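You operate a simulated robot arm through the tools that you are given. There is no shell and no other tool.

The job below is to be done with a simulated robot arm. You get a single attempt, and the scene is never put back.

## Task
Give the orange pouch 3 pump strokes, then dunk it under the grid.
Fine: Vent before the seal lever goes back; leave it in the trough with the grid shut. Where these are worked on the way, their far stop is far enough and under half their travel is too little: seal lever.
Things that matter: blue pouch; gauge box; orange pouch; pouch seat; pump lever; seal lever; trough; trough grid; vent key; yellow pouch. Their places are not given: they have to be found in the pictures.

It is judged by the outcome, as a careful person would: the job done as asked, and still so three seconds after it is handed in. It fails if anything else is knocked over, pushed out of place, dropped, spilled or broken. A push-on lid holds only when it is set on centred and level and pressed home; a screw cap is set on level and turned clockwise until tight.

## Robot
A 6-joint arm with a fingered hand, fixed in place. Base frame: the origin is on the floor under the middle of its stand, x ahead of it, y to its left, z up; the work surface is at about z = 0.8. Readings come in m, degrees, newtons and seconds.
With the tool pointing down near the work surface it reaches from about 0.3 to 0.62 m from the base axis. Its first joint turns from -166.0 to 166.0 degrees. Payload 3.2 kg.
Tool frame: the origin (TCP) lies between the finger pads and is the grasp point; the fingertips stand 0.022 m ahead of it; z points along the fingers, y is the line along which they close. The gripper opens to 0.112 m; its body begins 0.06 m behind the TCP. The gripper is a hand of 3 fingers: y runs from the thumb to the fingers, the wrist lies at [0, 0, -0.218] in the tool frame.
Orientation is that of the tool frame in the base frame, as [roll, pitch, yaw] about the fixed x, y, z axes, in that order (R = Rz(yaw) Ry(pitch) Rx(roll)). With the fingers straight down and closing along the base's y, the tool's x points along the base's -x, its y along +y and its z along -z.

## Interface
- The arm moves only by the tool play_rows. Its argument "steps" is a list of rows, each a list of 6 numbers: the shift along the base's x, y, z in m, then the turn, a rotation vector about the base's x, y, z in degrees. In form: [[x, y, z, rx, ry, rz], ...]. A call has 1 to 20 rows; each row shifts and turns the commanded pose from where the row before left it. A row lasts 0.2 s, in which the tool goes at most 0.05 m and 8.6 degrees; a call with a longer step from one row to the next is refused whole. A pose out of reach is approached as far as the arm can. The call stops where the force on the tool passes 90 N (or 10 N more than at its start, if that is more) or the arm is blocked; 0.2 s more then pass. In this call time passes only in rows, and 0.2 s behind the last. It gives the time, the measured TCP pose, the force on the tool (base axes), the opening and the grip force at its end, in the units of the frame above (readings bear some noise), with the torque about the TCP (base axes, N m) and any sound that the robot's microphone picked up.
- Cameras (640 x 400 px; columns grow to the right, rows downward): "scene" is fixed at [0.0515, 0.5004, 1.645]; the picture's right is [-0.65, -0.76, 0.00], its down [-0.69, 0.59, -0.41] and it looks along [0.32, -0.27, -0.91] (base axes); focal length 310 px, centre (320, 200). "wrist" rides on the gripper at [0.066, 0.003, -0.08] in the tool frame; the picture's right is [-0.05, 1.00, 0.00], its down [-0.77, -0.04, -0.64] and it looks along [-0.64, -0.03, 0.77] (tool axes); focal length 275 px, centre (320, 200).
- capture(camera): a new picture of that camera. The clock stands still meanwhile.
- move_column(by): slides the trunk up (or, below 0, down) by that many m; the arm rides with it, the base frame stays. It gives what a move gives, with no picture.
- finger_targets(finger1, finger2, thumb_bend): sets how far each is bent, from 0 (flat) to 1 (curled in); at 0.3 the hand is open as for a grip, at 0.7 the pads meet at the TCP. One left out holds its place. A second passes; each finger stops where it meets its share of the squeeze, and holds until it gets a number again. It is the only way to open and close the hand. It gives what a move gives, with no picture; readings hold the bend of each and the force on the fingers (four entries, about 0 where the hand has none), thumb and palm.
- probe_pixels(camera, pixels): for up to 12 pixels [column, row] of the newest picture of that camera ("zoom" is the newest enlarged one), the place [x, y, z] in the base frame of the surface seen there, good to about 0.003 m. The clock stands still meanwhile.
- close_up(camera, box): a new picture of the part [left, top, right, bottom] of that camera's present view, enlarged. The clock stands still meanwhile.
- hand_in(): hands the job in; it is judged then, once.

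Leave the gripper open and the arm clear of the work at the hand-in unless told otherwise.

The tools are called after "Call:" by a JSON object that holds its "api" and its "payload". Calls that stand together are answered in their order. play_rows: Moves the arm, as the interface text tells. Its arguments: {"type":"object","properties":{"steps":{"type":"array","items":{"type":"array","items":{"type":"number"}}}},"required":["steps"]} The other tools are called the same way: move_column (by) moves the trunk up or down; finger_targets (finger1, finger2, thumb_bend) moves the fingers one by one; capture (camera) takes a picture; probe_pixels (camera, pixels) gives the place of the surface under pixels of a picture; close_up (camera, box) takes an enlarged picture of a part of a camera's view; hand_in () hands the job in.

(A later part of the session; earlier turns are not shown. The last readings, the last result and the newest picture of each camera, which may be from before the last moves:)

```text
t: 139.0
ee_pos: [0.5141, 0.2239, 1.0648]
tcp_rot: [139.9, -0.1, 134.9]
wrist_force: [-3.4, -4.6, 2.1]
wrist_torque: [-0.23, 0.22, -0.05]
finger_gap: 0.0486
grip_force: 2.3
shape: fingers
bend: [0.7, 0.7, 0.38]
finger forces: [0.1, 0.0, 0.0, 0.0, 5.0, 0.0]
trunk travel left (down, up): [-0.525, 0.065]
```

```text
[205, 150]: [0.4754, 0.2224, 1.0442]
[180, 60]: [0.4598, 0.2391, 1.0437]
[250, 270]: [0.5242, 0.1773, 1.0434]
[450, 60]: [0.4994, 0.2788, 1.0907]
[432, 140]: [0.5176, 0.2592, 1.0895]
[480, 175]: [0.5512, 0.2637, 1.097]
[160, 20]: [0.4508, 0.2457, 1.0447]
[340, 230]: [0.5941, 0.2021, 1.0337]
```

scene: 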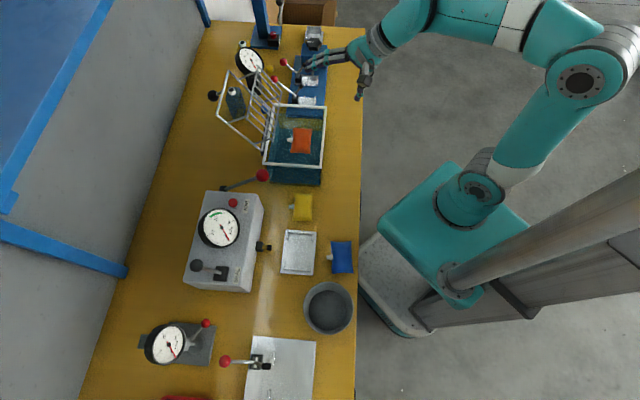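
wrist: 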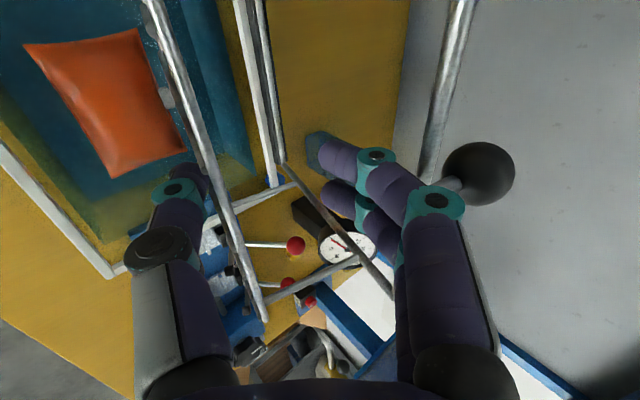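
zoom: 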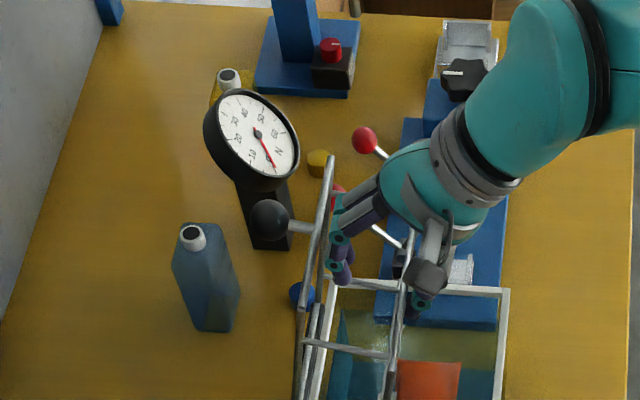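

The hinge is at about (a 0.585, z 0.932) and the grid now leans forward on my thumb at 12° past vertical. With my hand between its rods I can't lower it all the way, so I'll carry it back to its open rest and re-grip its free edge rod, which I can then lower under control.

Call:
{"api": "play_rows", "payload": {"steps": [[0.0046, 0.0046, 0.0016, 0, 0, 0], [0.0046, 0.0046, 0.0012, 0, 0, 0], [0.0046, 0.0046, 0.001, 0, 0, 0], [0.0046, 0.0046, 0.0008, 0, 0, 0], [0.005, 0.005, 0.0003, 0, 0, 0], [0.005, 0.005, 0, 0, 0, 0]]}}

Call:
{"api": "capture", "payload": {"camera": "wrist"}}

Call:
{"api": "close_up", "payload": {"camera": "scene", "box": [190, 20, 350, 140]}}

```text
t: 140.4
ee_pos: [0.544, 0.252, 1.0689]
tcp_rot: [140.0, -0.1, 135.0]
wrist_force: [1.6, 1.3, -1.1]
wrist_torque: [-0.03, 0.01, 0.02]
finger_gap: 0.0439
grip_force: 0.6
shape: fingers
bend: [0.69, 0.69, 0.4]
finger forces: [0.8, 0.8, 0.0, 0.0, 0.1, 0.0]
trunk travel left (down, up): [-0.525, 0.065]
```

```text
taken
```

wrist: 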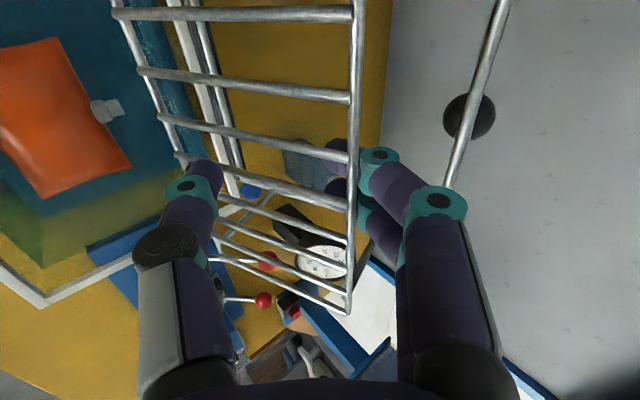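

```text
3.33 times, centred on (270, 80) of scene
```

zoom: 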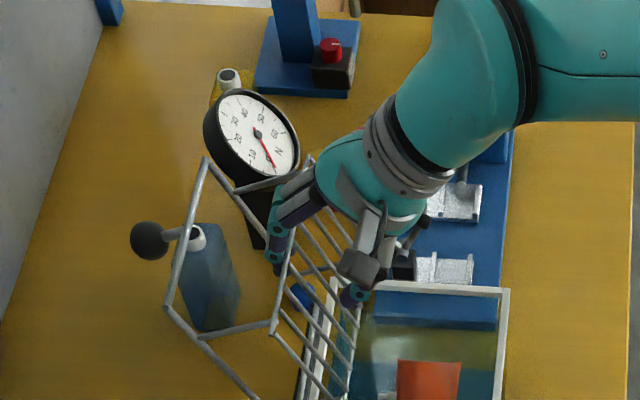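

The grid leans back on the fingers again. I'll let it down onto its open stop, then open and rise clear.

Call:
{"api": "play_rows", "payload": {"steps": [[0.005, 0.005, -0.0002, 0, 0, 0], [0.005, 0.005, -0.0003, 0, 0, 0], [0.003, 0.003, 0, 0, 0, 0]]}}

Call:
{"api": "finger_targets", "payload": {"finger1": 0.3, "finger2": 0.3, "thumb_bend": 0.2}}

Call:
{"api": "play_rows", "payload": {"steps": [[0, 0, 0.02, 0, 0, 0], [0, 0, 0.025, 0, 0, 0], [-0.005, -0.005, 0.02, 0, 0, 0], [0, 0, 0, 0, 0, 0]]}}

Call:
{"api": "close_up", "payload": {"camera": "scene", "box": [190, 20, 350, 140]}}

```text
t: 141.2
ee_pos: [0.5558, 0.2642, 1.0686]
tcp_rot: [139.9, -0.1, 134.8]
wrist_force: [-2.6, -2.5, 5.4]
wrist_torque: [-0.38, 0.39, -0.04]
finger_gap: 0.0462
grip_force: 5.9
shape: fingers
bend: [0.69, 0.69, 0.4]
finger forces: [1.5, 1.6, 0.0, 0.0, 9.4, 0.0]
trunk travel left (down, up): [-0.525, 0.065]
```

```text
t: 142.2
ee_pos: [0.5567, 0.2651, 1.0683]
tcp_rot: [139.9, -0.1, 134.9]
wrist_force: [0.2, -1.1, 1.5]
wrist_torque: [-0.02, 0.01, -0.01]
finger_gap: 0.1202
grip_force: 0.1
shape: fingers
bend: [0.3, 0.3, 0.2]
finger forces: [0.0, 0.0, 0.0, 0.0, 0.0, 0.1]
trunk travel left (down, up): [-0.525, 0.065]
```

```text
t: 143.2
ee_pos: [0.5508, 0.2602, 1.1339]
tcp_rot: [139.9, -0.1, 134.8]
wrist_force: [-0.5, -0.3, 0.9]
wrist_torque: [0.0, 0.02, -0.01]
finger_gap: 0.1203
grip_force: 0.2
shape: fingers
bend: [0.3, 0.3, 0.2]
finger forces: [0.1, 0.0, 0.0, 0.0, 0.1, 0.0]
trunk travel left (down, up): [-0.525, 0.065]
```

```text
3.33 times, centred on (270, 80) of scene
```

zoom: 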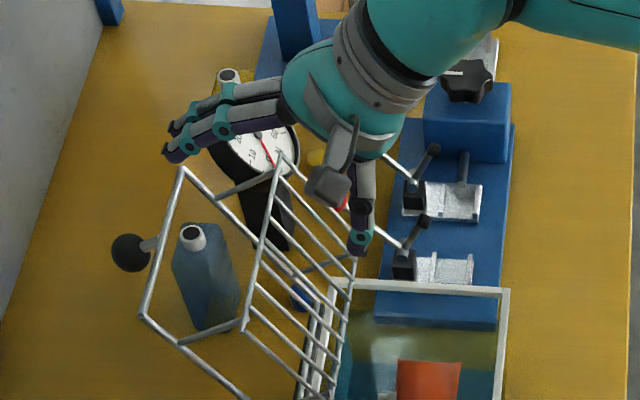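

The grid is back at its open rest. A better hold is its side rail near the free end: pinching it sideways lets it pivot between my pads all the way to shut. I'll probe that rail.

Call:
{"api": "close_up", "payload": {"camera": "scene", "box": [200, 70, 290, 140]}}

Call:
{"api": "play_rows", "payload": {"steps": [[-0.022, -0.022, 0, 0, 0, 0], [-0.022, -0.022, 0, 0, 0, 0], [-0.022, -0.022, 0, 0, 0, 0], [-0.022, -0.022, 0, 0, 0, 0], [0, 0, 0, 0, 0, 0]]}}

Call:
{"api": "close_up", "payload": {"camera": "scene", "box": [200, 70, 290, 140]}}

```text
5.71 times, centred on (245, 105) of scene
```

zoom: 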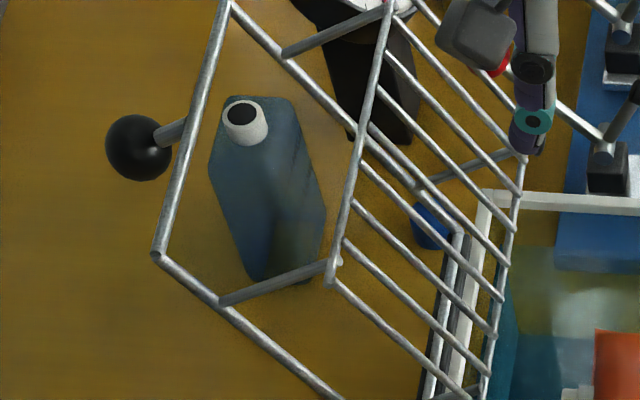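

```text
t: 144.4
ee_pos: [0.463, 0.1699, 1.1327]
tcp_rot: [140.0, -0.1, 135.0]
wrist_force: [0.9, 0.2, -0.2]
wrist_torque: [0.01, -0.01, 0.05]
finger_gap: 0.1199
grip_force: 0.0
shape: fingers
bend: [0.3, 0.3, 0.2]
finger forces: [0.0, 0.0, 0.0, 0.0, 0.0, 0.0]
trunk travel left (down, up): [-0.525, 0.065]
```

```text
5.71 times, centred on (245, 105) of scene
```

zoom: 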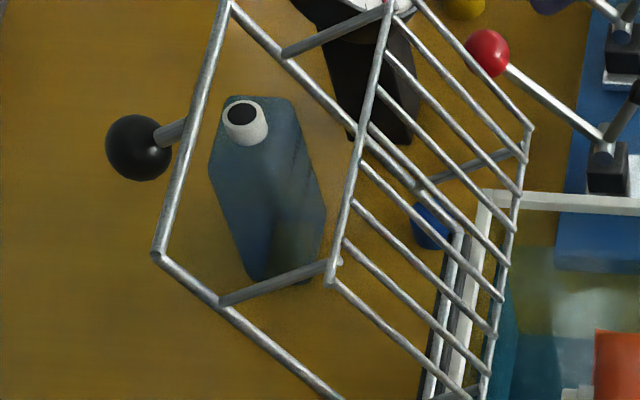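

Now I'll probe the near side rail between its corner (157, 255) and the strut joint (222, 303).

Call:
{"api": "probe_pixels", "payload": {"camera": "zoom", "pixels": [[160, 253], [175, 267], [190, 279], [206, 291], [222, 303], [250, 325], [280, 348], [310, 372], [270, 283], [332, 272], [210, 100], [190, 140]]}}

Call:
{"api": "play_rows", "payload": {"steps": [[0, 0, 0, -3.41, -3.41, 5.745], [0, 0, 0, -3.41, -3.41, 5.745], [0, 0, 0, -3.41, -3.41, 5.745], [0, 0, 0, -3.41, -3.41, 5.745], [0, 0, 0, -3.41, -3.41, 5.745], [0, 0, 0, -3.41, -3.41, 5.745], [0, 0, 0, -3.41, -3.41, 5.745], [0, 0, 0, -3.41, -3.41, 5.745], [0, 0, 0, -3.41, -3.41, 5.745], [0, 0, 0, -3.41, -3.41, 5.745], [0, 0, 0, -3.41, -3.41, 5.745], [0, 0, 0, -3.41, -3.41, 5.745], [0, 0, 0, 0, 0, 0]]}}

Call:
{"api": "capture", "payload": {"camera": "wrist"}}

```text
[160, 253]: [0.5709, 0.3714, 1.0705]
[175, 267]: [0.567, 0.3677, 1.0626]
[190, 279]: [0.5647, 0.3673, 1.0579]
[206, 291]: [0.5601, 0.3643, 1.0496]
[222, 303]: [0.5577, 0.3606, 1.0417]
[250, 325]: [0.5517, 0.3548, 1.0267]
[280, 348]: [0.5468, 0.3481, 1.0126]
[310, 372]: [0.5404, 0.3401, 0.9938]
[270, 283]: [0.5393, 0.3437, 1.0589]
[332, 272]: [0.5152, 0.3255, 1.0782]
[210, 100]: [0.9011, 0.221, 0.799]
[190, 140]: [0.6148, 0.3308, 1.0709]
```

```text
t: 147.2
ee_pos: [0.4628, 0.1717, 1.133]
tcp_rot: [179.9, 39.9, -134.9]
wrist_force: [-0.2, 0.4, -0.5]
wrist_torque: [0.0, -0.03, -0.02]
finger_gap: 0.1202
grip_force: 0.1
shape: fingers
bend: [0.3, 0.3, 0.2]
finger forces: [0.0, 0.0, 0.0, 0.0, 0.0, 0.0]
trunk travel left (down, up): [-0.525, 0.065]
```

```text
taken
```

wrist: 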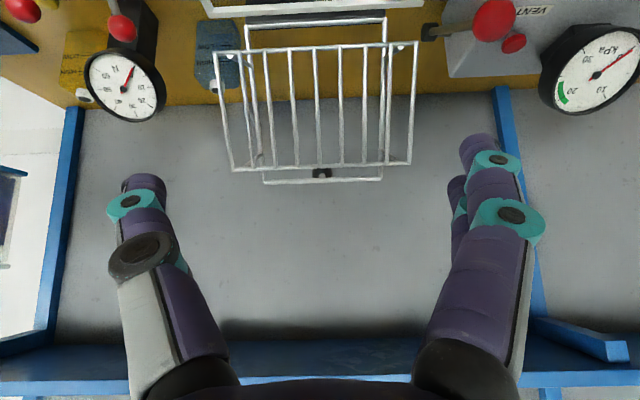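

The rail is at b≈−0.140, with its free stretch between (a 0.667, z 1.071) and (a 0.649, z 1.042). The hand now closes sideways (along b). I'll narrow the fingers and move to a point 7 cm back from the rail along the tool axis.

Call:
{"api": "finger_targets", "payload": {"finger1": 0.5, "finger2": 0.5, "thumb_bend": 0.5}}

Call:
{"api": "play_rows", "payload": {"steps": [[-0.0069, 0.03, 0, 0, 0, 0], [-0.0069, 0.03, 0, 0, 0, 0], [-0.0069, 0.03, 0, 0, 0, 0], [0.0233, 0.0233, -0.0041, 0, 0, 0], [0.0233, 0.0233, -0.0041, 0, 0, 0], [0.0233, 0.0233, -0.0041, 0, 0, 0], [0, 0, 0, 0, 0, 0]]}}

Call:
{"api": "capture", "payload": {"camera": "wrist"}}

Call:
{"api": "close_up", "payload": {"camera": "scene", "box": [190, 40, 330, 150]}}

```text
t: 148.2
ee_pos: [0.4636, 0.1709, 1.1331]
tcp_rot: [179.8, 39.9, -135.1]
wrist_force: [0.1, -0.2, 0.7]
wrist_torque: [0.0, -0.01, -0.01]
finger_gap: 0.0555
grip_force: 0.1
shape: fingers
bend: [0.5, 0.5, 0.5]
finger forces: [0.0, 0.1, 0.0, 0.0, 0.0, 0.0]
trunk travel left (down, up): [-0.525, 0.065]
```

```text
t: 149.8
ee_pos: [0.5127, 0.3318, 1.1212]
tcp_rot: [179.9, 40.0, -135.1]
wrist_force: [-1.0, -0.3, -0.4]
wrist_torque: [0.01, -0.03, 0.0]
finger_gap: 0.0556
grip_force: 0.1
shape: fingers
bend: [0.5, 0.5, 0.5]
finger forces: [0.0, 0.0, 0.0, 0.0, 0.0, 0.1]
trunk travel left (down, up): [-0.525, 0.065]
```

```text
taken
```

wrist: 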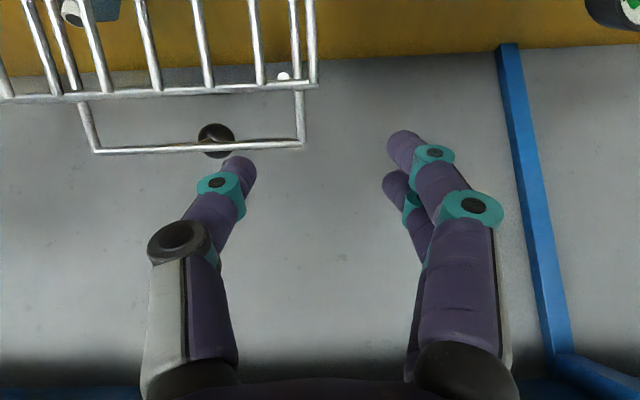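

```text
3.64 times, centred on (260, 95) of scene
```

zoom: 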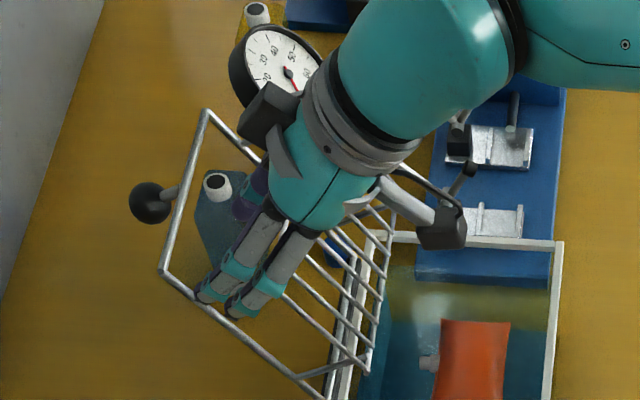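

The rail's free stretch appears at (302, 115), just where predicted, left of centre. I'll advance 7 cm along the tool axis so it comes between thumb and fingers.

Call:
{"api": "play_rows", "payload": {"steps": [[0.00795, 0.00795, -0.0134, 0, 0, 0], [0.00795, 0.00795, -0.0134, 0, 0, 0], [0.00795, 0.00795, -0.0134, 0, 0, 0], [0.00795, 0.00795, -0.0134, 0, 0, 0], [0, 0, 0, 0, 0, 0]]}}

Call:
{"api": "capture", "payload": {"camera": "wrist"}}

Call:
{"api": "close_up", "payload": {"camera": "scene", "box": [190, 40, 330, 150]}}

```text
t: 151.0
ee_pos: [0.5441, 0.3627, 1.068]
tcp_rot: [179.8, 40.0, -135.1]
wrist_force: [0.3, -0.2, 0.6]
wrist_torque: [0.02, 0.0, 0.0]
finger_gap: 0.056
grip_force: 0.0
shape: fingers
bend: [0.5, 0.5, 0.5]
finger forces: [0.1, 0.1, 0.1, 0.0, 0.1, 0.0]
trunk travel left (down, up): [-0.525, 0.065]
```

```text
taken
```

wrist: 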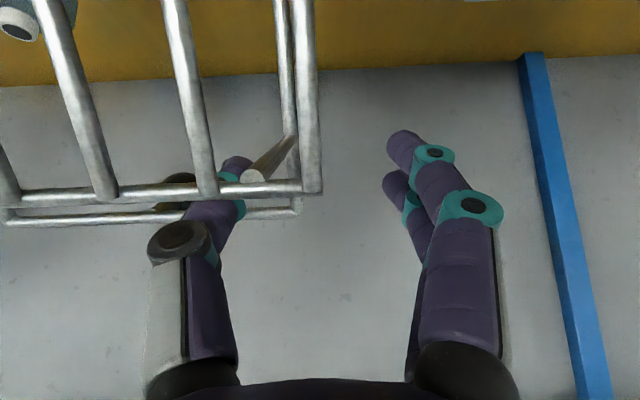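

```text
3.64 times, centred on (260, 95) of scene
```

zoom: 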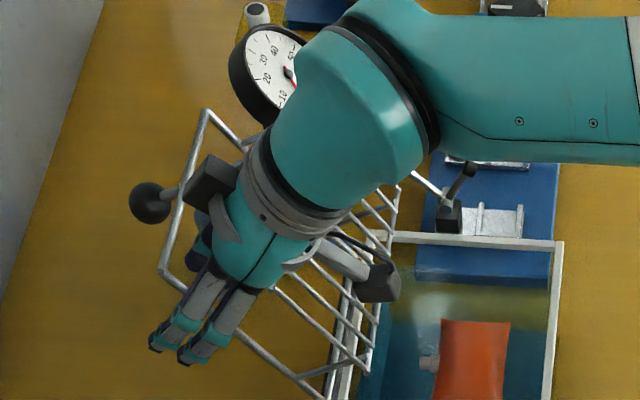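

The rail (around (293, 178)) is between the thumb and fingers. I'll close on it.

Call:
{"api": "finger_targets", "payload": {"finger1": 0.72, "finger2": 0.72, "thumb_bend": 0.66}}

Call:
{"api": "capture", "payload": {"camera": "wrist"}}

```text
t: 152.0
ee_pos: [0.5429, 0.3641, 1.069]
tcp_rot: [179.9, 39.8, -135.1]
wrist_force: [0.0, -0.7, 0.8]
wrist_torque: [0.02, -0.02, 0.0]
finger_gap: 0.0048
grip_force: 0.1
shape: fingers
bend: [0.72, 0.72, 0.66]
finger forces: [0.0, 0.0, 0.0, 0.0, 0.0, 0.1]
trunk travel left (down, up): [-0.525, 0.065]
```

```text
taken
```

wrist: 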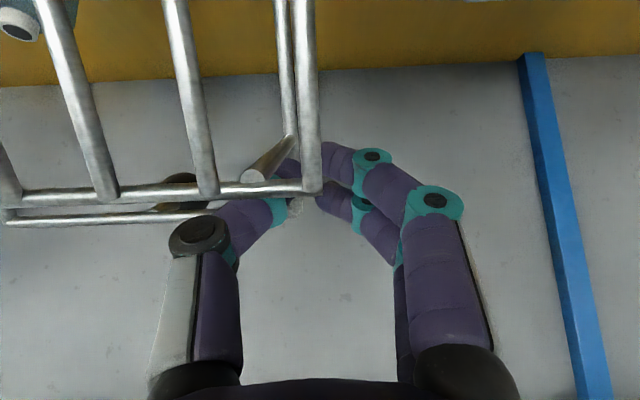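

No force yet. I'll close further.

Call:
{"api": "finger_targets", "payload": {"finger1": 0.82, "finger2": 0.82, "thumb_bend": 0.66}}

Call:
{"api": "close_up", "payload": {"camera": "wrist", "box": [200, 90, 440, 260]}}

Call:
{"api": "close_up", "payload": {"camera": "scene", "box": [200, 80, 280, 150]}}

```text
t: 153.0
ee_pos: [0.5437, 0.3636, 1.0687]
tcp_rot: [179.7, 40.0, -135.2]
wrist_force: [0.3, -1.0, 0.1]
wrist_torque: [0.01, 0.01, 0.03]
finger_gap: 0.0035
grip_force: 0.1
shape: fingers
bend: [0.82, 0.82, 0.66]
finger forces: [0.0, 0.0, 0.0, 0.0, 0.0, 0.0]
trunk travel left (down, up): [-0.525, 0.065]
```

```text
2.35 times, centred on (320, 175) of wrist
```

zoom: 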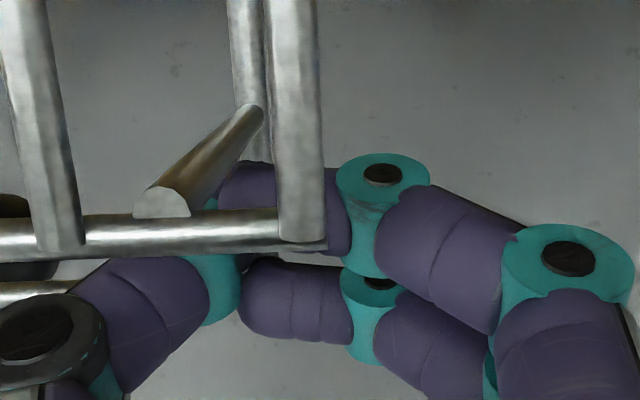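

```text
5.71 times, centred on (240, 115) of scene
```

zoom: 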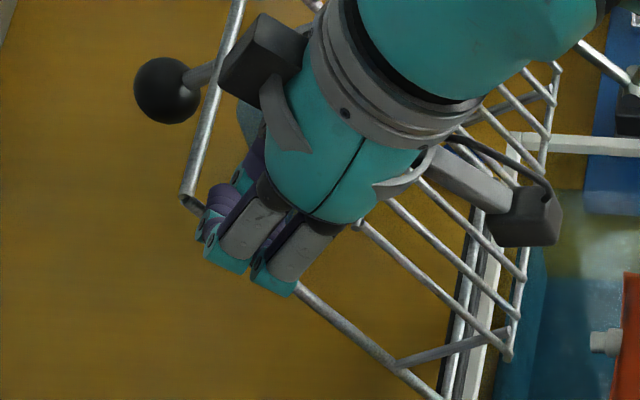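

The fingertips closed just above the rail. I'll open again, advance 13 mm further along the axis and close.

Call:
{"api": "finger_targets", "payload": {"finger1": 0.5, "finger2": 0.5, "thumb_bend": 0.5}}

Call:
{"api": "play_rows", "payload": {"steps": [[0.003, 0.003, -0.005, 0, 0, 0], [0.003, 0.003, -0.005, 0, 0, 0], [0, 0, 0, 0, 0, 0]]}}

Call:
{"api": "finger_targets", "payload": {"finger1": 0.72, "finger2": 0.72, "thumb_bend": 0.64}}

Call:
{"api": "close_up", "payload": {"camera": "wrist", "box": [200, 90, 440, 260]}}

```text
t: 154.0
ee_pos: [0.5451, 0.3628, 1.0694]
tcp_rot: [179.8, 39.9, -135.0]
wrist_force: [-0.4, -0.7, 1.4]
wrist_torque: [0.03, 0.03, 0.01]
finger_gap: 0.0544
grip_force: 0.0
shape: fingers
bend: [0.5, 0.5, 0.5]
finger forces: [0.0, 0.0, 0.0, 0.1, 0.1, 0.0]
trunk travel left (down, up): [-0.525, 0.065]
```

```text
t: 154.8
ee_pos: [0.5508, 0.3706, 1.0574]
tcp_rot: [179.8, 39.9, -135.1]
wrist_force: [0.7, 1.0, 0.7]
wrist_torque: [0.0, 0.01, 0.03]
finger_gap: 0.0543
grip_force: 0.0
shape: fingers
bend: [0.5, 0.5, 0.5]
finger forces: [0.0, 0.0, 0.0, 0.0, 0.1, 0.1]
trunk travel left (down, up): [-0.525, 0.065]
```

```text
t: 155.8
ee_pos: [0.5506, 0.3705, 1.0588]
tcp_rot: [179.8, 39.8, -135.1]
wrist_force: [1.2, -0.2, -0.4]
wrist_torque: [-0.01, 0.01, 0.02]
finger_gap: 0.0073
grip_force: 0.0
shape: fingers
bend: [0.72, 0.72, 0.64]
finger forces: [0.1, 0.0, 0.1, 0.0, 0.1, 0.0]
trunk travel left (down, up): [-0.525, 0.065]
```

```text
2.35 times, centred on (320, 175) of wrist
```

zoom: 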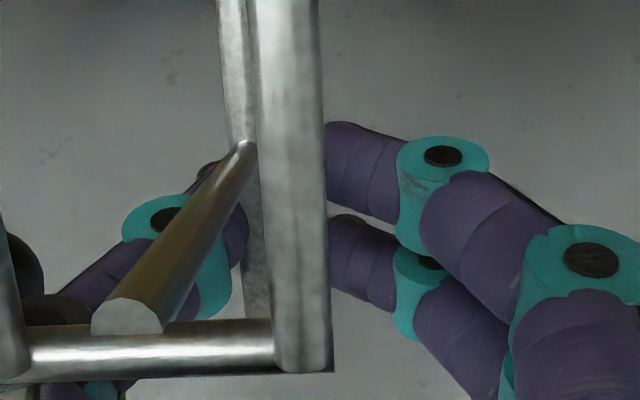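

Now the rail passes between thumb (left) and fingers (right). I'll close both further to pinch it.

Call:
{"api": "finger_targets", "payload": {"finger1": 0.85, "finger2": 0.85, "thumb_bend": 0.72}}

Call:
{"api": "close_up", "payload": {"camera": "wrist", "box": [200, 90, 440, 260]}}

```text
t: 156.8
ee_pos: [0.5508, 0.3692, 1.0576]
tcp_rot: [179.9, 39.9, -135.1]
wrist_force: [-0.5, -0.7, -0.9]
wrist_torque: [0.01, 0.0, -0.01]
finger_gap: 0.0012
grip_force: 0.0
shape: fingers
bend: [0.83, 0.83, 0.71]
finger forces: [0.0, 0.0, 0.0, 0.0, 0.1, 0.0]
trunk travel left (down, up): [-0.525, 0.065]
```

```text
2.35 times, centred on (320, 175) of wrist
```

zoom: 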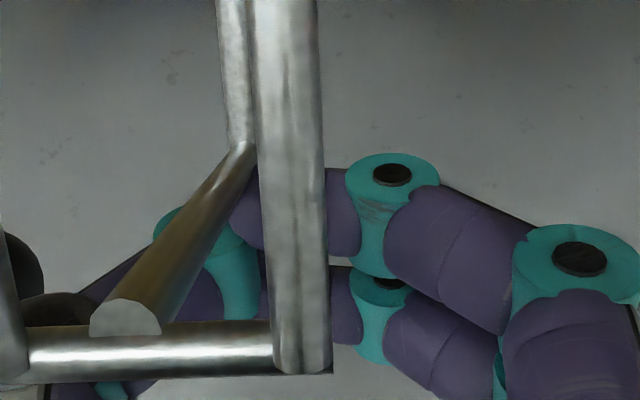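

The fingers keep closing above the rail, so it's deeper than I estimated. I'll open and probe the rail directly from this view.

Call:
{"api": "finger_targets", "payload": {"finger1": 0.5, "finger2": 0.5, "thumb_bend": 0.5}}

Call:
{"api": "capture", "payload": {"camera": "wrist"}}

Call:
{"api": "close_up", "payload": {"camera": "wrist", "box": [200, 90, 440, 260]}}

Call:
{"api": "probe_pixels", "payload": {"camera": "wrist", "pixels": [[284, 100], [286, 120], [288, 130], [292, 160], [294, 180], [296, 200], [298, 215], [270, 175], [310, 120], [250, 242], [260, 245]]}}

```text
t: 157.8
ee_pos: [0.551, 0.3695, 1.0581]
tcp_rot: [179.8, 39.9, -135.1]
wrist_force: [0.5, 0.1, 0.4]
wrist_torque: [0.02, 0.0, 0.02]
finger_gap: 0.0541
grip_force: 0.2
shape: fingers
bend: [0.5, 0.5, 0.5]
finger forces: [0.0, 0.0, 0.0, 0.0, 0.0, 0.0]
trunk travel left (down, up): [-0.525, 0.065]
```

```text
taken
```

wrist: 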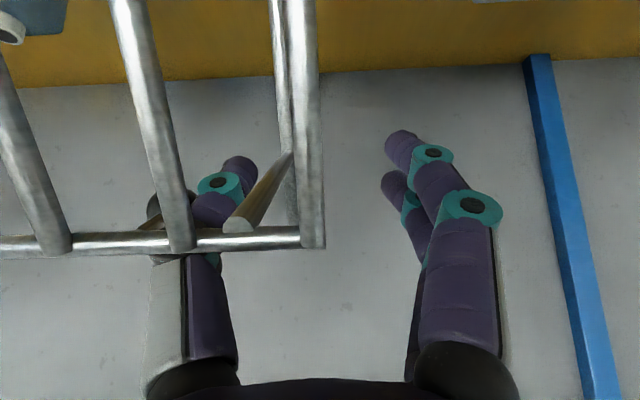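

```text
2.35 times, centred on (320, 175) of wrist
```

zoom: 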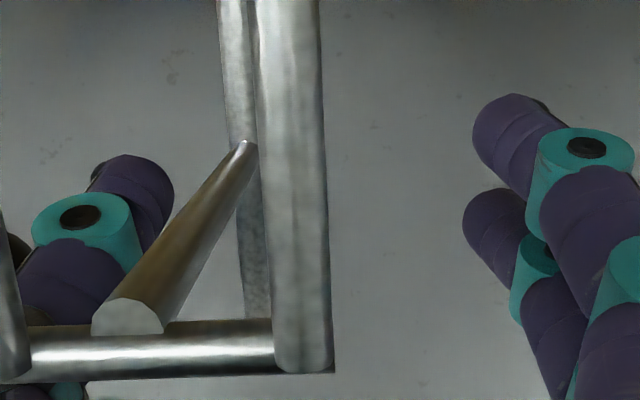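

```text
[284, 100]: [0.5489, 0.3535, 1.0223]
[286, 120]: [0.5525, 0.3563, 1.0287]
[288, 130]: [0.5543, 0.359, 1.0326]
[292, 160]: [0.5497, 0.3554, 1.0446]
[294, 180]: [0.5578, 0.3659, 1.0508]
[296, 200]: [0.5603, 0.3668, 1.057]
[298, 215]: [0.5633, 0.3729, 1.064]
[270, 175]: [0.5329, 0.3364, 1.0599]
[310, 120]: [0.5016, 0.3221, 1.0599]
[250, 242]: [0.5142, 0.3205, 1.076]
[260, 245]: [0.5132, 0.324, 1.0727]
```

Pinching the rail isn't working reliably. The earlier hook on the upper rod did work; this time I'll let the free edge rod come to rest on the backs of my fingers and lower the grid riding on them. First I'll withdraw and turn the hand back.

Call:
{"api": "play_rows", "payload": {"steps": [[-0.0091, -0.0091, 0.0153, 0, 0, 0], [-0.0091, -0.0091, 0.0153, 0, 0, 0], [-0.0091, -0.0091, 0.0153, 0, 0, 0], [-0.0091, -0.0091, 0.0153, 0, 0, 0], [-0.025, -0.025, 0.005, 0, 0, 0], [-0.025, -0.025, 0.005, 0, 0, 0], [0, 0, 0, 0, 0, 0]]}}

Call:
{"api": "play_rows", "payload": {"steps": [[0.0046, -0.0046, 0, 3.41, 3.41, -5.745], [0.0046, -0.0046, 0, 3.41, 3.41, -5.745], [0.0046, -0.0046, 0, 3.41, 3.41, -5.745], [0.0046, -0.0046, 0, 3.41, 3.41, -5.745], [0.0046, -0.0046, 0, 3.41, 3.41, -5.745], [0.0046, -0.0046, 0, 3.41, 3.41, -5.745], [0.0046, -0.0046, 0, 3.41, 3.41, -5.745], [0.0046, -0.0046, 0, 3.41, 3.41, -5.745], [0.0046, -0.0046, 0, 3.41, 3.41, -5.745], [0.0046, -0.0046, 0, 3.41, 3.41, -5.745], [0.0046, -0.0046, 0, 3.41, 3.41, -5.745], [0.0046, -0.0046, 0, 3.41, 3.41, -5.745], [0, 0, 0, 0, 0, 0]]}}

Call:
{"api": "capture", "payload": {"camera": "wrist"}}

Call:
{"api": "capture", "payload": {"camera": "scene"}}

```text
t: 159.4
ee_pos: [0.4629, 0.2827, 1.1302]
tcp_rot: [179.8, 39.9, -135.1]
wrist_force: [0.1, 0.0, -0.5]
wrist_torque: [0.01, 0.03, 0.04]
finger_gap: 0.0547
grip_force: 0.1
shape: fingers
bend: [0.5, 0.5, 0.5]
finger forces: [0.0, 0.0, 0.0, 0.0, 0.1, 0.0]
trunk travel left (down, up): [-0.525, 0.065]
```

```text
t: 162.2
ee_pos: [0.5196, 0.2276, 1.1297]
tcp_rot: [139.8, -0.1, 134.8]
wrist_force: [0.1, 0.4, 0.0]
wrist_torque: [0.01, -0.03, 0.0]
finger_gap: 0.0547
grip_force: 0.0
shape: fingers
bend: [0.5, 0.5, 0.5]
finger forces: [0.0, 0.0, 0.0, 0.0, 0.1, 0.0]
trunk travel left (down, up): [-0.525, 0.065]
```

```text
taken
```

wrist: 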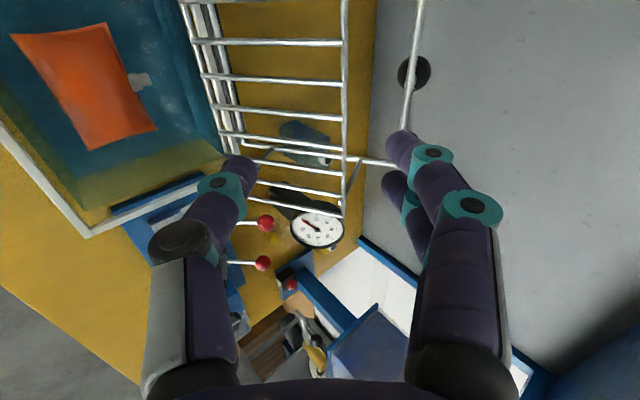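

```text
taken
```

scene: 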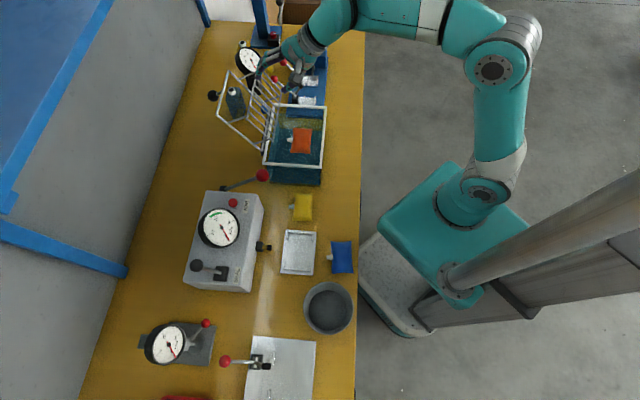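

Good. I'll set fingers open with the thumb out of the way and return to the hooking position above the upper rod, then curl the fingers behind it.

Call:
{"api": "finger_targets", "payload": {"finger1": 0.3, "finger2": 0.3, "thumb_bend": 0.1}}

Call:
{"api": "play_rows", "payload": {"steps": [[0.0219, 0.0219, 0.003, 0, 0, 0], [0.0219, 0.0219, 0.002, 0, 0, 0], [0, 0, -0.015, 0, 0, 0], [0, 0, -0.015, 0, 0, 0], [0, 0, -0.013, 0, 0, 0], [0, 0, 0, 0, 0, 0]]}}

Call:
{"api": "finger_targets", "payload": {"finger1": 0.65, "finger2": 0.65}}

Call:
{"api": "play_rows", "payload": {"steps": [[-0.0035, -0.0035, -0.011, 0, 0, 0], [-0.0035, -0.0035, -0.011, 0, 0, 0], [0, 0, 0, 0, 0, 0]]}}

Call:
{"api": "capture", "payload": {"camera": "wrist"}}

```text
t: 163.2
ee_pos: [0.5198, 0.2275, 1.1285]
tcp_rot: [139.8, -0.1, 134.9]
wrist_force: [0.7, -0.2, -0.7]
wrist_torque: [-0.03, -0.02, -0.01]
finger_gap: 0.1247
grip_force: 0.0
shape: fingers
bend: [0.3, 0.3, 0.1]
finger forces: [0.1, 0.0, 0.1, 0.0, 0.0, 0.0]
trunk travel left (down, up): [-0.525, 0.065]
```

```text
t: 164.6
ee_pos: [0.5634, 0.2725, 1.0897]
tcp_rot: [139.9, -0.1, 135.0]
wrist_force: [-0.2, 0.6, 0.9]
wrist_torque: [0.01, 0.0, -0.02]
finger_gap: 0.1248
grip_force: 0.0
shape: fingers
bend: [0.3, 0.3, 0.1]
finger forces: [0.0, 0.1, 0.1, 0.1, 0.1, 0.0]
trunk travel left (down, up): [-0.525, 0.065]
```

```text
t: 165.6
ee_pos: [0.5634, 0.2725, 1.0912]
tcp_rot: [140.0, -0.1, 134.9]
wrist_force: [0.2, 0.2, -0.2]
wrist_torque: [0.01, 0.0, 0.0]
finger_gap: 0.0765
grip_force: 0.1
shape: fingers
bend: [0.65, 0.65, 0.1]
finger forces: [0.0, 0.0, 0.1, 0.0, 0.0, 0.1]
trunk travel left (down, up): [-0.525, 0.065]
```

```text
t: 166.4
ee_pos: [0.5568, 0.2654, 1.0686]
tcp_rot: [139.9, -0.1, 134.9]
wrist_force: [0.1, -0.2, 0.1]
wrist_torque: [-0.01, -0.02, 0.0]
finger_gap: 0.0762
grip_force: 0.0
shape: fingers
bend: [0.65, 0.65, 0.1]
finger forces: [0.1, 0.0, 0.1, 0.1, 0.1, 0.1]
trunk travel left (down, up): [-0.525, 0.065]
```

```text
taken
```

wrist: 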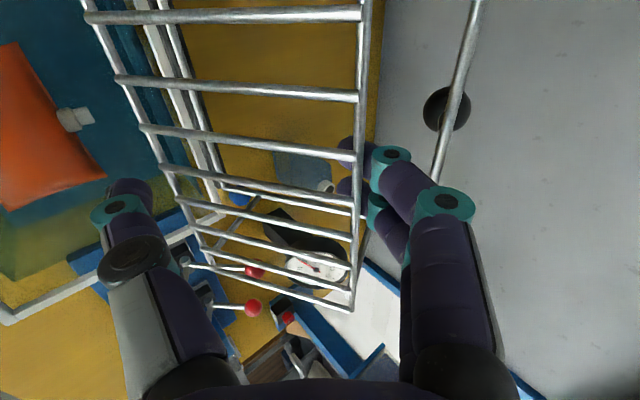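

Hooked behind the rod. I'll pull toward the balance point, with the thumb kept open.

Call:
{"api": "play_rows", "payload": {"steps": [[-0.005, -0.005, 0, 0, 0, 0], [-0.005, -0.005, 0, 0, 0, 0], [-0.005, -0.005, 0, 0, 0, 0], [-0.005, -0.005, 0, 0, 0, 0], [-0.005, -0.005, 0, 0, 0, 0], [-0.004, -0.004, -0.001, 0, 0, 0]]}}

Call:
{"api": "capture", "payload": {"camera": "wrist"}}

```text
t: 167.8
ee_pos: [0.5273, 0.2361, 1.0688]
tcp_rot: [140.0, -0.2, 134.9]
wrist_force: [-0.1, 0.4, 0.3]
wrist_torque: [0.01, -0.01, 0.01]
finger_gap: 0.0767
grip_force: 0.1
shape: fingers
bend: [0.65, 0.65, 0.1]
finger forces: [0.2, 0.4, 0.0, 0.1, 0.0, 0.0]
trunk travel left (down, up): [-0.525, 0.065]
```

```text
taken
```

wrist: 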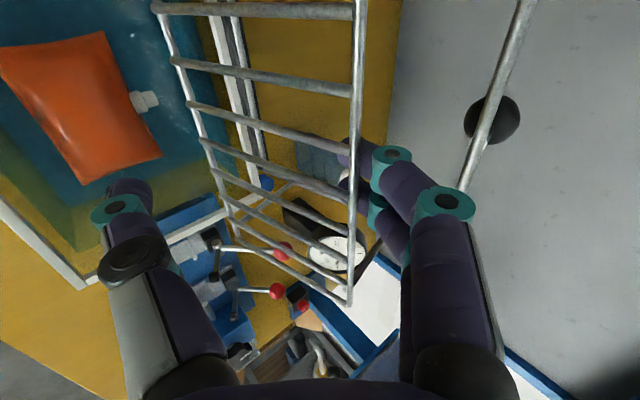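

Nearly at balance (force only 0.3 N). I'll pull a few more mm slowly and pause.

Call:
{"api": "play_rows", "payload": {"steps": [[-0.002, -0.002, -0.0005, 0, 0, 0], [-0.002, -0.002, -0.0005, 0, 0, 0], [-0.002, -0.002, -0.0005, 0, 0, 0], [0, 0, 0, 0, 0, 0], [0, 0, 0, 0, 0, 0]]}}

Call:
{"api": "capture", "payload": {"camera": "wrist"}}

```text
t: 169.0
ee_pos: [0.5215, 0.2292, 1.0673]
tcp_rot: [139.9, -0.1, 134.8]
wrist_force: [0.7, -0.2, -0.6]
wrist_torque: [-0.03, -0.04, 0.02]
finger_gap: 0.0765
grip_force: 0.0
shape: fingers
bend: [0.65, 0.65, 0.1]
finger forces: [0.0, 0.0, 0.1, 0.0, 0.0, 0.1]
trunk travel left (down, up): [-0.525, 0.065]
```

```text
taken
```

wrist: 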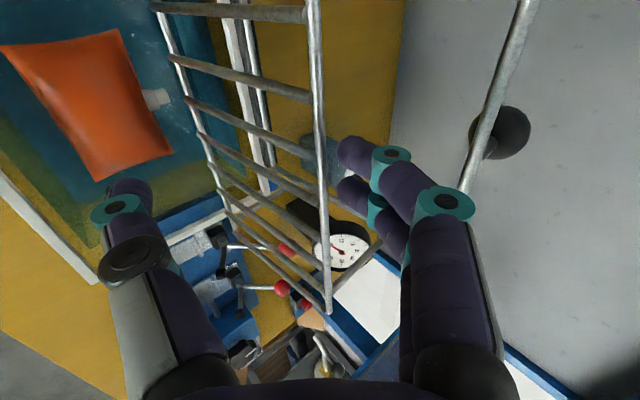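

The upper rod has left the fingers and is tipping toward me on its own. I'll wait briefly and watch how fast it moves.

Call:
{"api": "play_rows", "payload": {"steps": [[0, 0, 0, 0, 0, 0]]}}

Call:
{"api": "capture", "payload": {"camera": "wrist"}}

```text
t: 169.4
ee_pos: [0.5221, 0.23, 1.0669]
tcp_rot: [140.1, -0.1, 134.9]
wrist_force: [-0.3, -2.0, -1.1]
wrist_torque: [-0.01, -0.02, 0.01]
finger_gap: 0.0739
grip_force: 1.7
shape: fingers
bend: [0.66, 0.66, 0.1]
finger forces: [0.9, 0.9, 0.0, 0.0, 0.0, 0.0]
trunk travel left (down, up): [-0.525, 0.065]
```

```text
taken
```

wrist: 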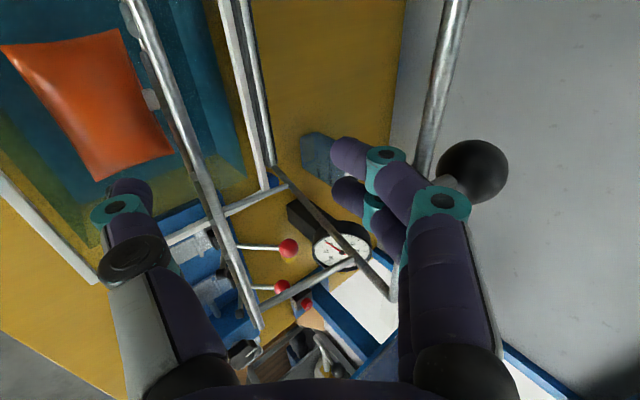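

The free edge rod now rests on the backs of my fingers (0.9 N each), exactly as planned. I'll probe its position.

Call:
{"api": "probe_pixels", "payload": {"camera": "wrist", "pixels": [[450, 40], [440, 80], [430, 130], [472, 170], [190, 120], [225, 220]]}}

Call:
{"api": "close_up", "payload": {"camera": "scene", "box": [210, 30, 340, 140]}}

```text
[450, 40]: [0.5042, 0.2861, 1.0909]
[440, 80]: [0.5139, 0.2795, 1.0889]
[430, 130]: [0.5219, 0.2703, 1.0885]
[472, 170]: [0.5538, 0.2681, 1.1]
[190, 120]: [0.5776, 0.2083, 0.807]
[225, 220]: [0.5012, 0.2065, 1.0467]
```

```text
3.64 times, centred on (275, 85) of scene
```

zoom: 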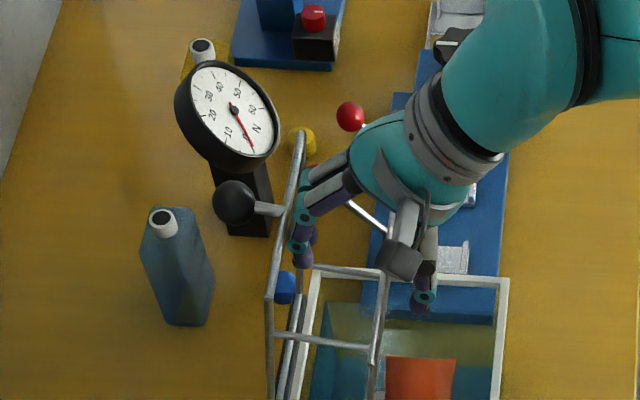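

The free rod is at a≈0.560, z≈1.089 (9° past vertical). I'll follow its arc, lowering slowly with the rod riding on my fingers.

Call:
{"api": "play_rows", "payload": {"steps": [[-0.0055, -0.0055, -0.0011, 0, 0, 0], [-0.0055, -0.0055, -0.0011, 0, 0, 0], [-0.0055, -0.0055, -0.0011, 0, 0, 0], [-0.0055, -0.0055, -0.0011, 0, 0, 0], [-0.0045, -0.0045, -0.003, 0, 0, 0], [-0.0045, -0.0045, -0.003, 0, 0, 0], [-0.0045, -0.0045, -0.003, 0, 0, 0], [-0.0045, -0.0045, -0.003, 0, 0, 0]]}}

Call:
{"api": "capture", "payload": {"camera": "wrist"}}

Call:
{"api": "close_up", "payload": {"camera": "scene", "box": [210, 30, 340, 180]}}

```text
t: 171.2
ee_pos: [0.4824, 0.1893, 1.0505]
tcp_rot: [139.9, -0.1, 135.0]
wrist_force: [-0.9, -1.9, -0.3]
wrist_torque: [0.04, -0.06, -0.02]
finger_gap: 0.0743
grip_force: 2.1
shape: fingers
bend: [0.66, 0.66, 0.1]
finger forces: [1.4, 1.3, 0.0, 0.0, 0.0, 0.0]
trunk travel left (down, up): [-0.525, 0.065]
```

```text
taken
```

wrist: 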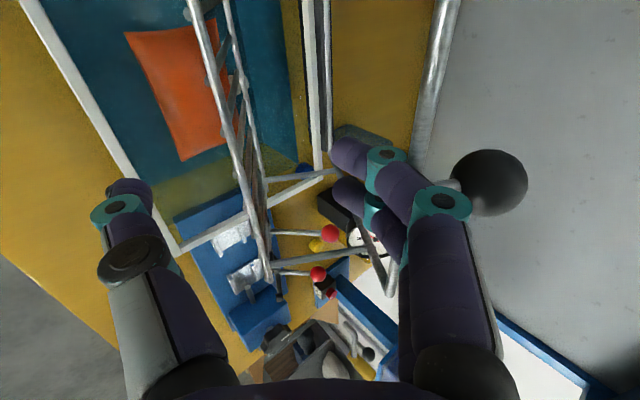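

```text
2.67 times, centred on (275, 105) of scene
```

zoom: 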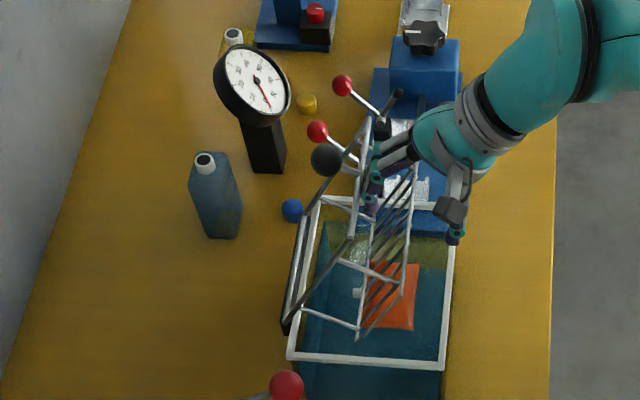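

The grid is coming down smoothly with about 1.4 N per finger. I'll continue to about 50°.

Call:
{"api": "play_rows", "payload": {"steps": [[-0.0041, -0.0041, -0.004, 0, 0, 0], [-0.0041, -0.0041, -0.004, 0, 0, 0], [-0.0041, -0.0041, -0.004, 0, 0, 0], [-0.0041, -0.0041, -0.004, 0, 0, 0], [-0.0035, -0.0035, -0.005, 0, 0, 0], [-0.0035, -0.0035, -0.005, 0, 0, 0], [-0.0035, -0.0035, -0.005, 0, 0, 0], [-0.0035, -0.0035, -0.005, 0, 0, 0]]}}

Call:
{"api": "capture", "payload": {"camera": "wrist"}}

Call:
{"api": "close_up", "payload": {"camera": "scene", "box": [210, 50, 370, 200]}}

```text
t: 173.0
ee_pos: [0.4511, 0.1588, 1.0144]
tcp_rot: [139.9, -0.1, 134.9]
wrist_force: [-2.4, -1.6, -1.1]
wrist_torque: [-0.02, -0.01, 0.01]
finger_gap: 0.0741
grip_force: 1.6
shape: fingers
bend: [0.66, 0.66, 0.1]
finger forces: [1.4, 1.4, 0.0, 0.0, 0.0, 0.0]
trunk travel left (down, up): [-0.525, 0.065]
```

```text
taken
```

wrist: 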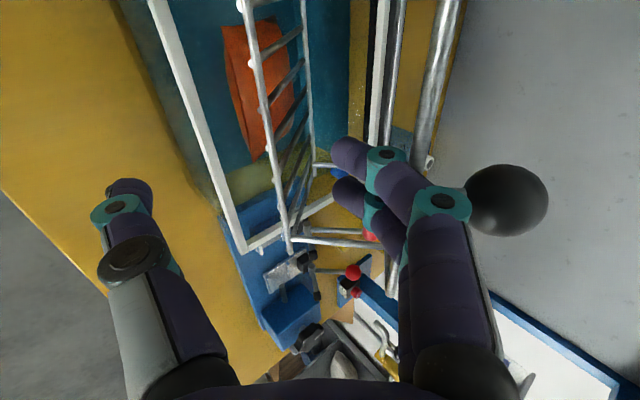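

```text
2.67 times, centred on (290, 125) of scene
```

zoom: 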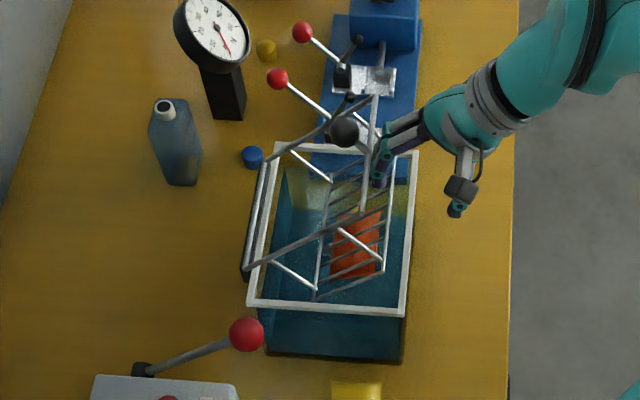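

Now at about 50°. For the last part I need a sloping support, so I'll straighten the fingers gradually under the rod (this lifts it slightly).

Call:
{"api": "finger_targets", "payload": {"finger1": 0.5, "finger2": 0.5}}

Call:
{"api": "finger_targets", "payload": {"finger1": 0.36, "finger2": 0.36}}

Call:
{"api": "capture", "payload": {"camera": "wrist"}}

Call:
{"api": "close_up", "payload": {"camera": "scene", "box": [210, 50, 370, 200]}}

```text
t: 174.0
ee_pos: [0.4503, 0.1575, 1.0138]
tcp_rot: [139.8, -0.2, 135.0]
wrist_force: [-1.7, -1.8, -1.6]
wrist_torque: [-0.02, -0.01, 0.03]
finger_gap: 0.0944
grip_force: 2.0
shape: fingers
bend: [0.52, 0.52, 0.1]
finger forces: [1.4, 1.3, 0.1, 0.0, 0.1, 0.0]
trunk travel left (down, up): [-0.525, 0.065]
```

```text
t: 175.0
ee_pos: [0.4517, 0.1585, 1.0138]
tcp_rot: [139.9, 0.0, 134.9]
wrist_force: [-1.3, -1.0, -3.1]
wrist_torque: [-0.02, 0.03, -0.02]
finger_gap: 0.1138
grip_force: 1.3
shape: fingers
bend: [0.38, 0.38, 0.1]
finger forces: [1.4, 1.3, 0.0, 0.0, 0.0, 0.0]
trunk travel left (down, up): [-0.525, 0.065]
```

```text
taken
```

wrist: 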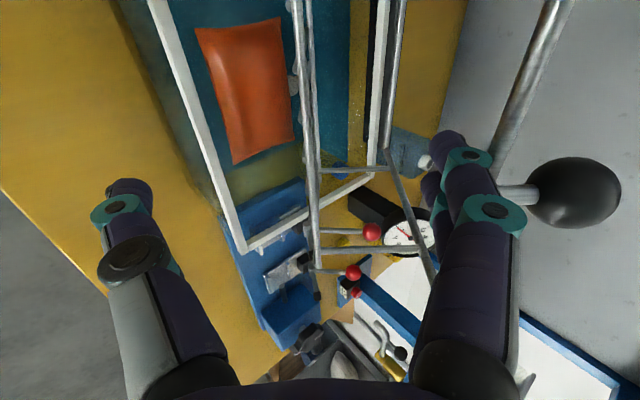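

```text
2.67 times, centred on (290, 125) of scene
```

zoom: 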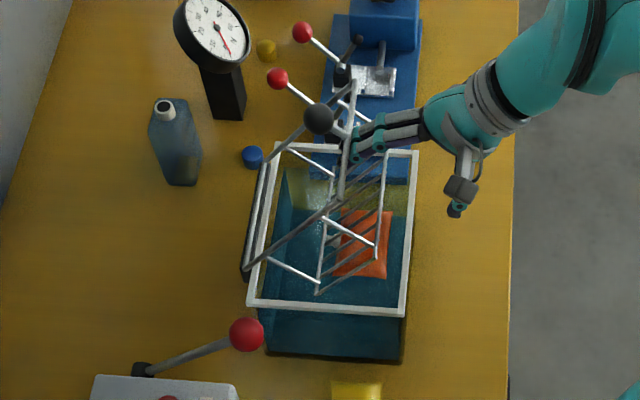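

The rod now lies on the straightened fingers. I'll probe the rod to update the lowering path.

Call:
{"api": "probe_pixels", "payload": {"camera": "wrist", "pixels": [[548, 40], [530, 95], [515, 140], [575, 190], [312, 150], [470, 150], [445, 140]]}}

```text
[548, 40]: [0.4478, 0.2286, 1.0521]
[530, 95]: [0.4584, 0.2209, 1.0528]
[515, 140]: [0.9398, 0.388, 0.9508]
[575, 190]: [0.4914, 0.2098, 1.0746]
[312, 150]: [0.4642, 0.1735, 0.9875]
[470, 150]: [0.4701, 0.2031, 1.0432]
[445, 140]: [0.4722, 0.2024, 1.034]
```

The rod is exactly where I predicted (a≈0.480, z≈1.053). I'll continue lowering along the computed path to about 60°.

Call:
{"api": "play_rows", "payload": {"steps": [[-0.00405, -0.00405, -0.0036, 0, 0, 0], [-0.00405, -0.00405, -0.0036, 0, 0, 0], [-0.00405, -0.00405, -0.0036, 0, 0, 0], [-0.00405, -0.00405, -0.0035, 0, 0, 0], [-0.0036, -0.0036, -0.005, 0, 0, 0], [-0.0036, -0.0036, -0.005, 0, 0, 0], [-0.0036, -0.0036, -0.005, 0, 0, 0], [-0.0036, -0.0036, -0.005, 0, 0, 0]]}}

Call:
{"api": "capture", "payload": {"camera": "wrist"}}

Call:
{"api": "close_up", "payload": {"camera": "scene", "box": [210, 50, 370, 200]}}

```text
t: 176.8
ee_pos: [0.4214, 0.1284, 0.9799]
tcp_rot: [139.9, -0.1, 134.9]
wrist_force: [-1.2, -1.8, -2.7]
wrist_torque: [-0.05, 0.08, 0.01]
finger_gap: 0.114
grip_force: 1.1
shape: fingers
bend: [0.38, 0.38, 0.1]
finger forces: [1.4, 1.3, 0.1, 0.0, 0.1, 0.0]
trunk travel left (down, up): [-0.525, 0.065]
```

```text
taken
```

wrist: 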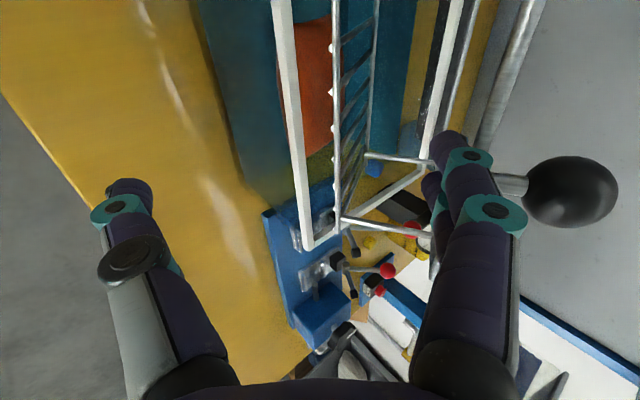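

```text
2.67 times, centred on (290, 125) of scene
```

zoom: 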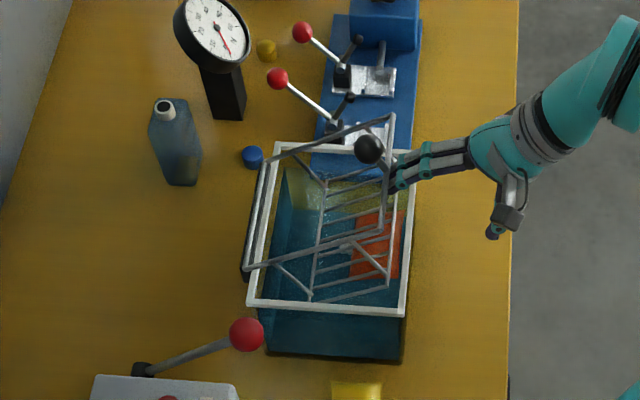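

The grid is nearly down. Before going on I'll check where the floating pouch is relative to the bar frame.

Call:
{"api": "close_up", "payload": {"camera": "scene", "box": [260, 90, 330, 180]}}

Call:
{"api": "close_up", "payload": {"camera": "wrist", "box": [200, 0, 500, 220]}}

```text
4.44 times, centred on (295, 135) of scene
```

zoom: 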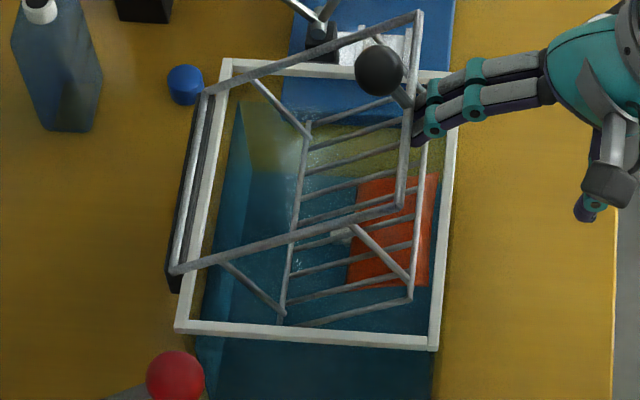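

```text
1.82 times, centred on (350, 110) of wrist
```

zoom: 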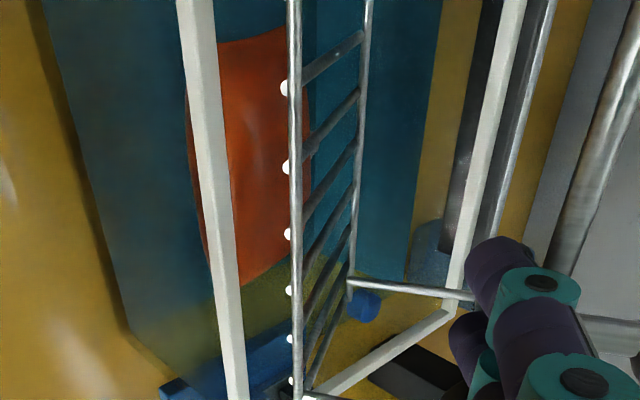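

I'll probe the pouch's edges in the scene zoom and the bar rods for comparison.

Call:
{"api": "close_up", "payload": {"camera": "scene", "box": [260, 90, 330, 180]}}

Call:
{"api": "probe_pixels", "payload": {"camera": "zoom", "pixels": [[358, 262], [420, 275], [433, 185], [372, 183], [395, 235], [430, 270], [345, 237], [414, 230], [409, 260], [420, 180], [300, 180], [440, 250]]}}

```text
4.44 times, centred on (295, 135) of scene
```

zoom: 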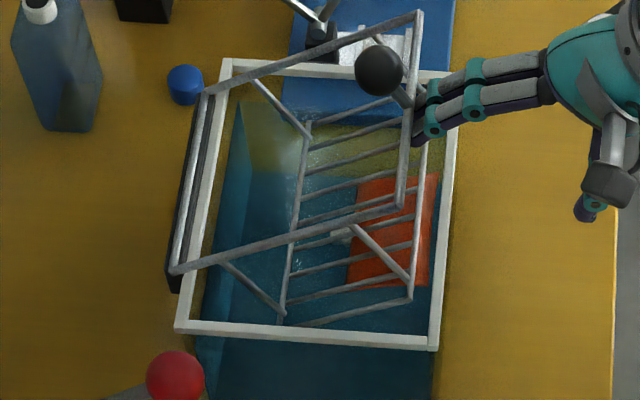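

```text
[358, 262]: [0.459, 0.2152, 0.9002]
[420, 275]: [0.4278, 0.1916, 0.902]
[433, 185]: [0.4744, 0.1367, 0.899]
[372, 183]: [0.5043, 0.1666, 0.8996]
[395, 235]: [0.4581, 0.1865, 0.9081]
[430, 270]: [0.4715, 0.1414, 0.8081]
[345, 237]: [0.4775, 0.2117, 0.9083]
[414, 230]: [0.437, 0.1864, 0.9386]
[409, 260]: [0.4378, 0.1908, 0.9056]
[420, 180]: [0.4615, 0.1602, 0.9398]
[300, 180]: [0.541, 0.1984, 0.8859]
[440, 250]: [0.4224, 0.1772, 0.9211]
```

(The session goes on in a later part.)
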